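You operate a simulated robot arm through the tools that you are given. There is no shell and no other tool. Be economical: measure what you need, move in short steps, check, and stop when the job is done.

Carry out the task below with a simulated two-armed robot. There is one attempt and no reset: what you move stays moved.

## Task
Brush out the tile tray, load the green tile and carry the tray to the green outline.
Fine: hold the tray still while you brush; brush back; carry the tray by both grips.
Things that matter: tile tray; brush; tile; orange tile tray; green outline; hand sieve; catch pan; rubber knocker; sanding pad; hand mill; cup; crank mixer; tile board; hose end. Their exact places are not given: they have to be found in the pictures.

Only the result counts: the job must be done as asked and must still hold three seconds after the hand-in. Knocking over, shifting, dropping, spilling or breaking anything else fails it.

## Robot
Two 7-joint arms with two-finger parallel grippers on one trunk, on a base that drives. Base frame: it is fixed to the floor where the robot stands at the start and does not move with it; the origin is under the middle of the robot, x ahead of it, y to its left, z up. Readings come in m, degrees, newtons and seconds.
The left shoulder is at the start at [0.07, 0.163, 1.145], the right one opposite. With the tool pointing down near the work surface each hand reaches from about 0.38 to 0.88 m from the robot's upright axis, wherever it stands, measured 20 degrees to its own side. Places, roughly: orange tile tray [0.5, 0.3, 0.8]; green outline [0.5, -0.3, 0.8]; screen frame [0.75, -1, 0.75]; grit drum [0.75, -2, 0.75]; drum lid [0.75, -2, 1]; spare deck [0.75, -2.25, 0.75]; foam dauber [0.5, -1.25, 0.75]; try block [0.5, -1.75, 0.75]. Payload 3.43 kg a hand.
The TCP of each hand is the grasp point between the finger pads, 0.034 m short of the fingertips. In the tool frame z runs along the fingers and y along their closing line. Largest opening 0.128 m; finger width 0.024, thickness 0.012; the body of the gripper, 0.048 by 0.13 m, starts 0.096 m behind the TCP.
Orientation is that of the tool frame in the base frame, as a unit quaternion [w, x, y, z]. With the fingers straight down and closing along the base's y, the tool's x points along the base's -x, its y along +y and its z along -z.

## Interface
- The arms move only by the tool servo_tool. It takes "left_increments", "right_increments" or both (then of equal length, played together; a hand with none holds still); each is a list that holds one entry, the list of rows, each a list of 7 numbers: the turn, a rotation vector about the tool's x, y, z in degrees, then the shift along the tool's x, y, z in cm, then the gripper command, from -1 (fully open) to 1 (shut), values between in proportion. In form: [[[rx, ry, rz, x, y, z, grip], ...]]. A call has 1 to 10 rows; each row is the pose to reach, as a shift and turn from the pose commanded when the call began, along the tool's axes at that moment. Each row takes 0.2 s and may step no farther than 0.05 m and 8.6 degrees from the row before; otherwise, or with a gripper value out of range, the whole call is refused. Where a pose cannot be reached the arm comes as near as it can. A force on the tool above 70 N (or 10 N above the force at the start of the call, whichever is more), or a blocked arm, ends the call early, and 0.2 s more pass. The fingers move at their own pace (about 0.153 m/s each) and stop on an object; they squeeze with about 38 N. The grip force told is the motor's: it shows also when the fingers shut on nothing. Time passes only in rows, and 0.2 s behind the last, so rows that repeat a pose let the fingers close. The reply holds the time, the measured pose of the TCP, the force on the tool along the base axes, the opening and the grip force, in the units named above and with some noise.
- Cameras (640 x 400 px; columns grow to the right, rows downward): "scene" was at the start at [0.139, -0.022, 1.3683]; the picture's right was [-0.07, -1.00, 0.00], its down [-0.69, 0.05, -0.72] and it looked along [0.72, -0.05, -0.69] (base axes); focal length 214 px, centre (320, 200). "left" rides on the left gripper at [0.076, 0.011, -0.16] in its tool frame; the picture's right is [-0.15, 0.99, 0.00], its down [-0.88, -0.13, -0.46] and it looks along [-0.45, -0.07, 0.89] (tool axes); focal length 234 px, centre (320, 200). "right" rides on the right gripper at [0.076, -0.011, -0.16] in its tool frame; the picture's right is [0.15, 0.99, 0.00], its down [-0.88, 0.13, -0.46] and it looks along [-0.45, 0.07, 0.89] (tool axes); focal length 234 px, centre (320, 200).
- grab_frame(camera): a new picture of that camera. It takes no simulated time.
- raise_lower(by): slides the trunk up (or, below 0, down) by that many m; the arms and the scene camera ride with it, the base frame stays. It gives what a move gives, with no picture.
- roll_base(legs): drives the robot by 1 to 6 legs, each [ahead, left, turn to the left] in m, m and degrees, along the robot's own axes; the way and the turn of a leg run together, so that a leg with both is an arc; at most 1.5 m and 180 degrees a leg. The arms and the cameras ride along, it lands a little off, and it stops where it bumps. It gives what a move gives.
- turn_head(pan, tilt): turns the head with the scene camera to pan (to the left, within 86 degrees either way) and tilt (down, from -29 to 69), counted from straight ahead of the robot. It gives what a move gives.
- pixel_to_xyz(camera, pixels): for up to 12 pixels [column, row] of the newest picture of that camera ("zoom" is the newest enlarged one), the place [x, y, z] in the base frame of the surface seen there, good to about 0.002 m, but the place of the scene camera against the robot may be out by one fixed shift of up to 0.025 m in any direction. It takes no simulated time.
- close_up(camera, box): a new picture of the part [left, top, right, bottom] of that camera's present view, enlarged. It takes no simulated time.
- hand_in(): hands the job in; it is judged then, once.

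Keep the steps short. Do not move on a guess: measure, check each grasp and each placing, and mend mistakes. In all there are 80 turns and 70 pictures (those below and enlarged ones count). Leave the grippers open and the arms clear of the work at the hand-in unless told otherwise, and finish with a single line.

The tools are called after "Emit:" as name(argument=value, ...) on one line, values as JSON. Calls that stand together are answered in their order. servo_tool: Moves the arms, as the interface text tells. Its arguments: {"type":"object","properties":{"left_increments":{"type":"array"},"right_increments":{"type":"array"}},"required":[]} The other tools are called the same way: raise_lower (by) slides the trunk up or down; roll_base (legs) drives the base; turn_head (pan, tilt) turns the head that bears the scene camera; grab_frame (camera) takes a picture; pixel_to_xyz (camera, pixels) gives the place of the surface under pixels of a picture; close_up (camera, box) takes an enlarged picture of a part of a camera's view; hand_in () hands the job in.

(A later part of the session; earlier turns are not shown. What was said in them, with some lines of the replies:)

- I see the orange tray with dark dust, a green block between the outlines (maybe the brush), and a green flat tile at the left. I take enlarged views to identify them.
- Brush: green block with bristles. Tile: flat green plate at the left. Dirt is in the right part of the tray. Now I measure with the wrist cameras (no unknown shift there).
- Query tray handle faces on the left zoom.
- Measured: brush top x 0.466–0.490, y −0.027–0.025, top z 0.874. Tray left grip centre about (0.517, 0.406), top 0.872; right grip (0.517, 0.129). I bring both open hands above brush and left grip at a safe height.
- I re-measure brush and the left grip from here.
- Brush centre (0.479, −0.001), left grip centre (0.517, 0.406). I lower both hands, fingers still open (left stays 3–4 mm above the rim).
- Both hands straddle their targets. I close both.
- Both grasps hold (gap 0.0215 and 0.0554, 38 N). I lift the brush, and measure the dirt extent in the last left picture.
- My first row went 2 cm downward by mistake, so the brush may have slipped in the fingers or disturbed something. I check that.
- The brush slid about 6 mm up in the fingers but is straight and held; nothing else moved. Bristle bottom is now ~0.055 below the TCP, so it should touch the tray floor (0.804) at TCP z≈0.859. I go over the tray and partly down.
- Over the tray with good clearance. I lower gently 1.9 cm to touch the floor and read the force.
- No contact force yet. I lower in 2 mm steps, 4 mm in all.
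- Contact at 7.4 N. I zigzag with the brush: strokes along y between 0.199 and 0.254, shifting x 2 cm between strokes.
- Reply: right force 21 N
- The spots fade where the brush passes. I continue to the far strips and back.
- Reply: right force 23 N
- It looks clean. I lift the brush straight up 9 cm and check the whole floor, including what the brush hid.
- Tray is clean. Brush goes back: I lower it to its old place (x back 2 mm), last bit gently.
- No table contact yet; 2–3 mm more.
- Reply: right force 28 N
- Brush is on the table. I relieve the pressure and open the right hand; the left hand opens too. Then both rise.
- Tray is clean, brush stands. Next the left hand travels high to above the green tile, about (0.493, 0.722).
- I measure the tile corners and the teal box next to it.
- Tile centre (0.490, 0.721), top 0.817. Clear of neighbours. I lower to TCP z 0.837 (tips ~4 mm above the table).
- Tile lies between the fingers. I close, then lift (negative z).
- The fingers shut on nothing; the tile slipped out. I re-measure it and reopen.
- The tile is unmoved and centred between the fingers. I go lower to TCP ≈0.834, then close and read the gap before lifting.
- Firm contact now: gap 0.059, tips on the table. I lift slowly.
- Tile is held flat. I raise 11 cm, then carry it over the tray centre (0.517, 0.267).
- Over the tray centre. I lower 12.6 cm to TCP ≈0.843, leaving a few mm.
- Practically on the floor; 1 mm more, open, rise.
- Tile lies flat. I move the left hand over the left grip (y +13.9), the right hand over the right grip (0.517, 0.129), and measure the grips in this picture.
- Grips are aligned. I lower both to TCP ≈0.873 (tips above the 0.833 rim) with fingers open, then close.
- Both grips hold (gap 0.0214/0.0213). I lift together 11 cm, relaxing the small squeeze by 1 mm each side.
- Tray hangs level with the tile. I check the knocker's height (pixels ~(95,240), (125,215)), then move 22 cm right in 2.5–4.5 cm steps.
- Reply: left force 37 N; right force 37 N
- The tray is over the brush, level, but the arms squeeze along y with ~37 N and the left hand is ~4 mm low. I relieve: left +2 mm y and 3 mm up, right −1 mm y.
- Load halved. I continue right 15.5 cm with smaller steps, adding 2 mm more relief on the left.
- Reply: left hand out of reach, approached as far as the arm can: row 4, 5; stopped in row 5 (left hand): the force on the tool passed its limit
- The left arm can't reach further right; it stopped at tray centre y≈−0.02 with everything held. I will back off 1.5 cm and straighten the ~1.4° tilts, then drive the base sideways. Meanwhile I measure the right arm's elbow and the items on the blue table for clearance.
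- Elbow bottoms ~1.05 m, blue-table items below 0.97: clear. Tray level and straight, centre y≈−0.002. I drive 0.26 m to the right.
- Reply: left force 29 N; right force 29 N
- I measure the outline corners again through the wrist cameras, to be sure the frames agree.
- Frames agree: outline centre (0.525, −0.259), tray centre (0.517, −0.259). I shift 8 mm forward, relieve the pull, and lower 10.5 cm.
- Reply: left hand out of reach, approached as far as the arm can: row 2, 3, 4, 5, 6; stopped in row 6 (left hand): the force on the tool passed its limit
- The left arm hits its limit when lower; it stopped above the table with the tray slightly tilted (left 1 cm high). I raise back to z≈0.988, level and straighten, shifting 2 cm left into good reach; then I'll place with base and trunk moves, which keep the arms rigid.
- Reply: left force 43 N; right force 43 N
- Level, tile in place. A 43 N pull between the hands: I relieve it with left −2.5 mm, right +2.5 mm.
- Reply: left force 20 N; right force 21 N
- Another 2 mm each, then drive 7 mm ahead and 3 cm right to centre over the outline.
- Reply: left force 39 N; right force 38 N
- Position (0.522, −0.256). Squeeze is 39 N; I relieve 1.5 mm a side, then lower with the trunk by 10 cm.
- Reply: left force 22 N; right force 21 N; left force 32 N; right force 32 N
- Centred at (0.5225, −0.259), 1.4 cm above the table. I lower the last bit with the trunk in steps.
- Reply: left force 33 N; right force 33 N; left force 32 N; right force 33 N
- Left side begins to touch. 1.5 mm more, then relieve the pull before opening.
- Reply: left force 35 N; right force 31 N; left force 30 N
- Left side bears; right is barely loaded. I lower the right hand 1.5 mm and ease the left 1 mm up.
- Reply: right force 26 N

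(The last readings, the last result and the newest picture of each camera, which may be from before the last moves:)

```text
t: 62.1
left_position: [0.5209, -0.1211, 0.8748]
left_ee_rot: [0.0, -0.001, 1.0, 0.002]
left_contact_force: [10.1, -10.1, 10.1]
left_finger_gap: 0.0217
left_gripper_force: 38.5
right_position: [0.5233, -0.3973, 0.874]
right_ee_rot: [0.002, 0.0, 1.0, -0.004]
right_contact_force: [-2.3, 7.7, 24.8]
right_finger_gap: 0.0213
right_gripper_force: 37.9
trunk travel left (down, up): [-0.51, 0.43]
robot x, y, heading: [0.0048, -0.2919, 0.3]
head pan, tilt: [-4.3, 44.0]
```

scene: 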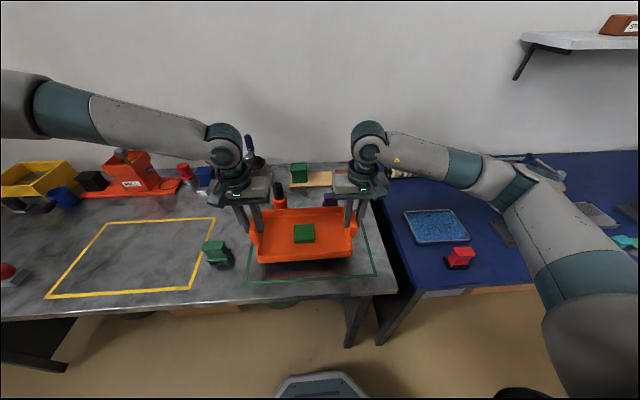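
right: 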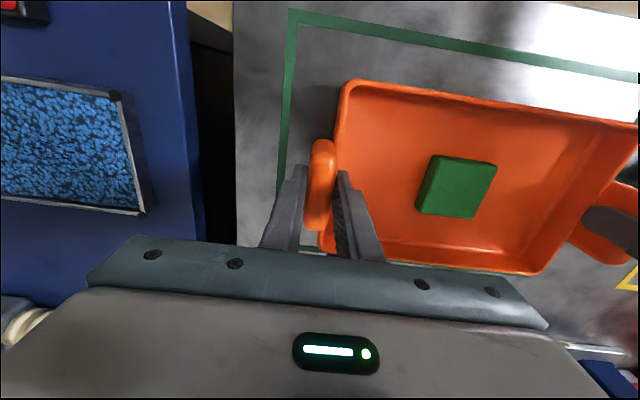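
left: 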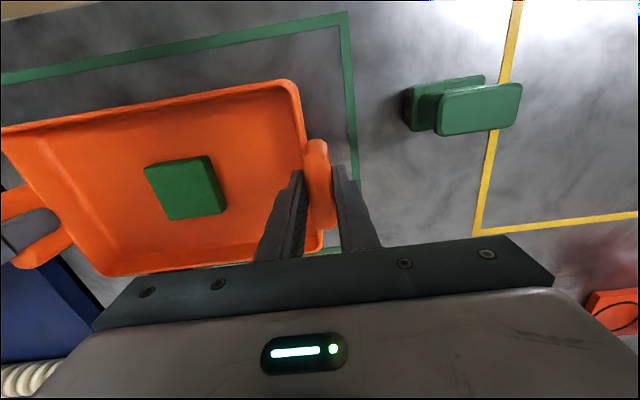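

Both sides rest on the table. I open both hands partway (gap ~0.07) and look.

Emit:
servo_tool(left_increments=[[[0, 0, 0, 0, 0, 0, 0.4], [0, 0, 0, 0, 0, 0, -0.1], [0, 0, 0, 0, 0, 0, -0.1], [0, 0, 0, 0, 0, 0, -0.1]]], right_increments=[[[0, 0, 0, 0, 0, 0, 0.4], [0, 0, 0, 0, 0, 0, -0.1], [0, 0, 0, 0, 0, 0, -0.1], [0, 0, 0, 0, 0, 0, -0.1]]])

Emit:
raise_lower(by=0.14)

Emit:
grab_frame(camera="left")

Emit:
grab_frame(camera="right")

Emit:
grab_frame(camera="scene")

```text
t: 63.1
left_position: [0.5213, -0.1202, 0.8729]
left_ee_rot: [-0.002, 0.0, 1.0, 0.003]
left_contact_force: [-0.1, -0.4, 0.3]
left_finger_gap: 0.0707
left_gripper_force: 0.1
right_position: [0.5232, -0.396, 0.872]
right_ee_rot: [-0.003, -0.001, 1.0, -0.004]
right_contact_force: [0.4, 0.1, 0.1]
right_finger_gap: 0.0706
right_gripper_force: 0.0
trunk travel left (down, up): [-0.51, 0.43]
robot x, y, heading: [0.0065, -0.2901, 0.3]
head pan, tilt: [-4.3, 44.0]
```

```text
t: 64.8
left_position: [0.5211, -0.1214, 1.0128]
left_ee_rot: [-0.001, -0.002, 1.0, 0.001]
left_contact_force: [0.4, -0.3, 0.7]
left_finger_gap: 0.0705
left_gripper_force: 0.0
right_position: [0.5244, -0.3962, 1.0112]
right_ee_rot: [-0.001, 0.0, 1.0, -0.004]
right_contact_force: [0.0, -1.0, 0.7]
right_finger_gap: 0.0704
right_gripper_force: 0.1
trunk travel left (down, up): [-0.65, 0.29]
robot x, y, heading: [0.0095, -0.2848, 0.3]
head pan, tilt: [-4.3, 44.0]
```

```text
16 pictures are left
```

left: 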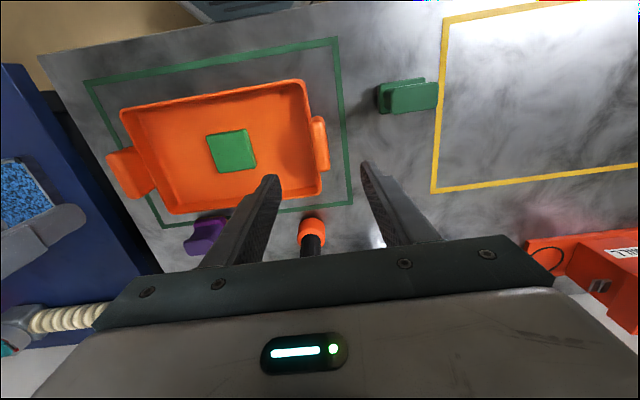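

```text
15 pictures are left
```

right: 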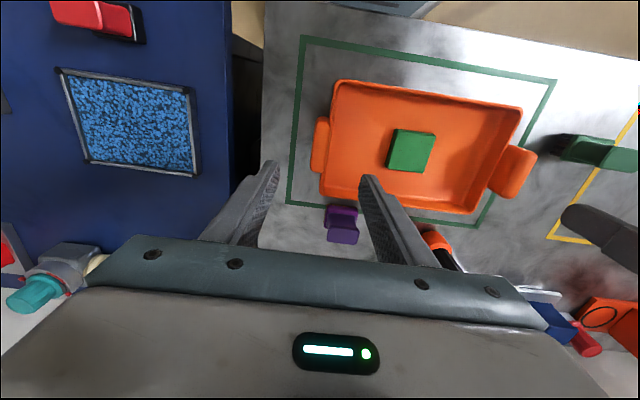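

```text
14 pictures are left
```

scene: 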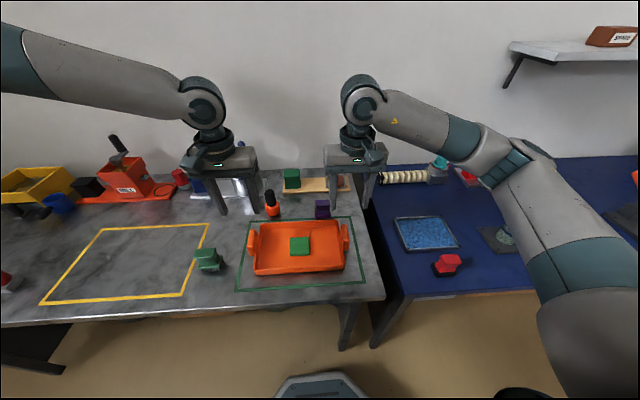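

The tray with the tile stands inside the green outline, brush and other things stand. I open the hands fully, higher up, and verify tray and brush coordinates.

Emit:
pixel_to_xyz(camera="right", pixels=[[337, 82], [520, 112], [324, 196], [474, 211], [319, 125], [313, 168], [410, 152], [303, 38], [554, 82], [595, 150], [340, 215], [531, 155]])

Emit:
servo_tool(left_increments=[[[0, 0, 0, 0, 1, -2, -1], [0, 0, 0, 0, 2, -4, -1], [0, 0, 0, 0, 2, -4, -1]]], right_increments=[[[0, 0, 0, 0, 0, -2, -1], [0, 0, 0, 0, 0, -4, -1], [0, 0, 0, 0, 0, -4, -1]]])

```text
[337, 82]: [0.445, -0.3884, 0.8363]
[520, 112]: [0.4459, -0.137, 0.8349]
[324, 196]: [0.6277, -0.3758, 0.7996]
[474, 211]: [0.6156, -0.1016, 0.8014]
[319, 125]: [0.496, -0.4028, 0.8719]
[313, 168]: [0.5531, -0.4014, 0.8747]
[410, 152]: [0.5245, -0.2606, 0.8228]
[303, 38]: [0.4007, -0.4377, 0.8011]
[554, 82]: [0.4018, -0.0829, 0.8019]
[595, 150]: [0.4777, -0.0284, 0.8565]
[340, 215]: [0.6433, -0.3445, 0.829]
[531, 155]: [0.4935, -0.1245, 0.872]
```

```text
t: 65.6
left_position: [0.5236, -0.1013, 1.0551]
left_ee_rot: [-0.001, -0.002, 1.0, 0.003]
left_contact_force: [-1.2, 0.6, 0.0]
left_finger_gap: 0.1279
left_gripper_force: 0.1
right_position: [0.5249, -0.3975, 1.051]
right_ee_rot: [-0.002, 0.0, 1.0, -0.004]
right_contact_force: [0.0, 0.0, 0.1]
right_finger_gap: 0.1278
right_gripper_force: 0.0
trunk travel left (down, up): [-0.65, 0.29]
robot x, y, heading: [0.0053, -0.2875, 0.3]
head pan, tilt: [-4.3, 44.0]
```

The tray is centred and square in the outline, with the tile in it at (0.5245, −0.261). The brush is in place, and the hands are open and clear. I hand in.

Emit:
hand_in()

```text
The job is handed in.
```

The tray is brushed clean and stands centred in the green outline with the green tile in it, carried there by both grips; the brush is back in its place and nothing else was seen to move.
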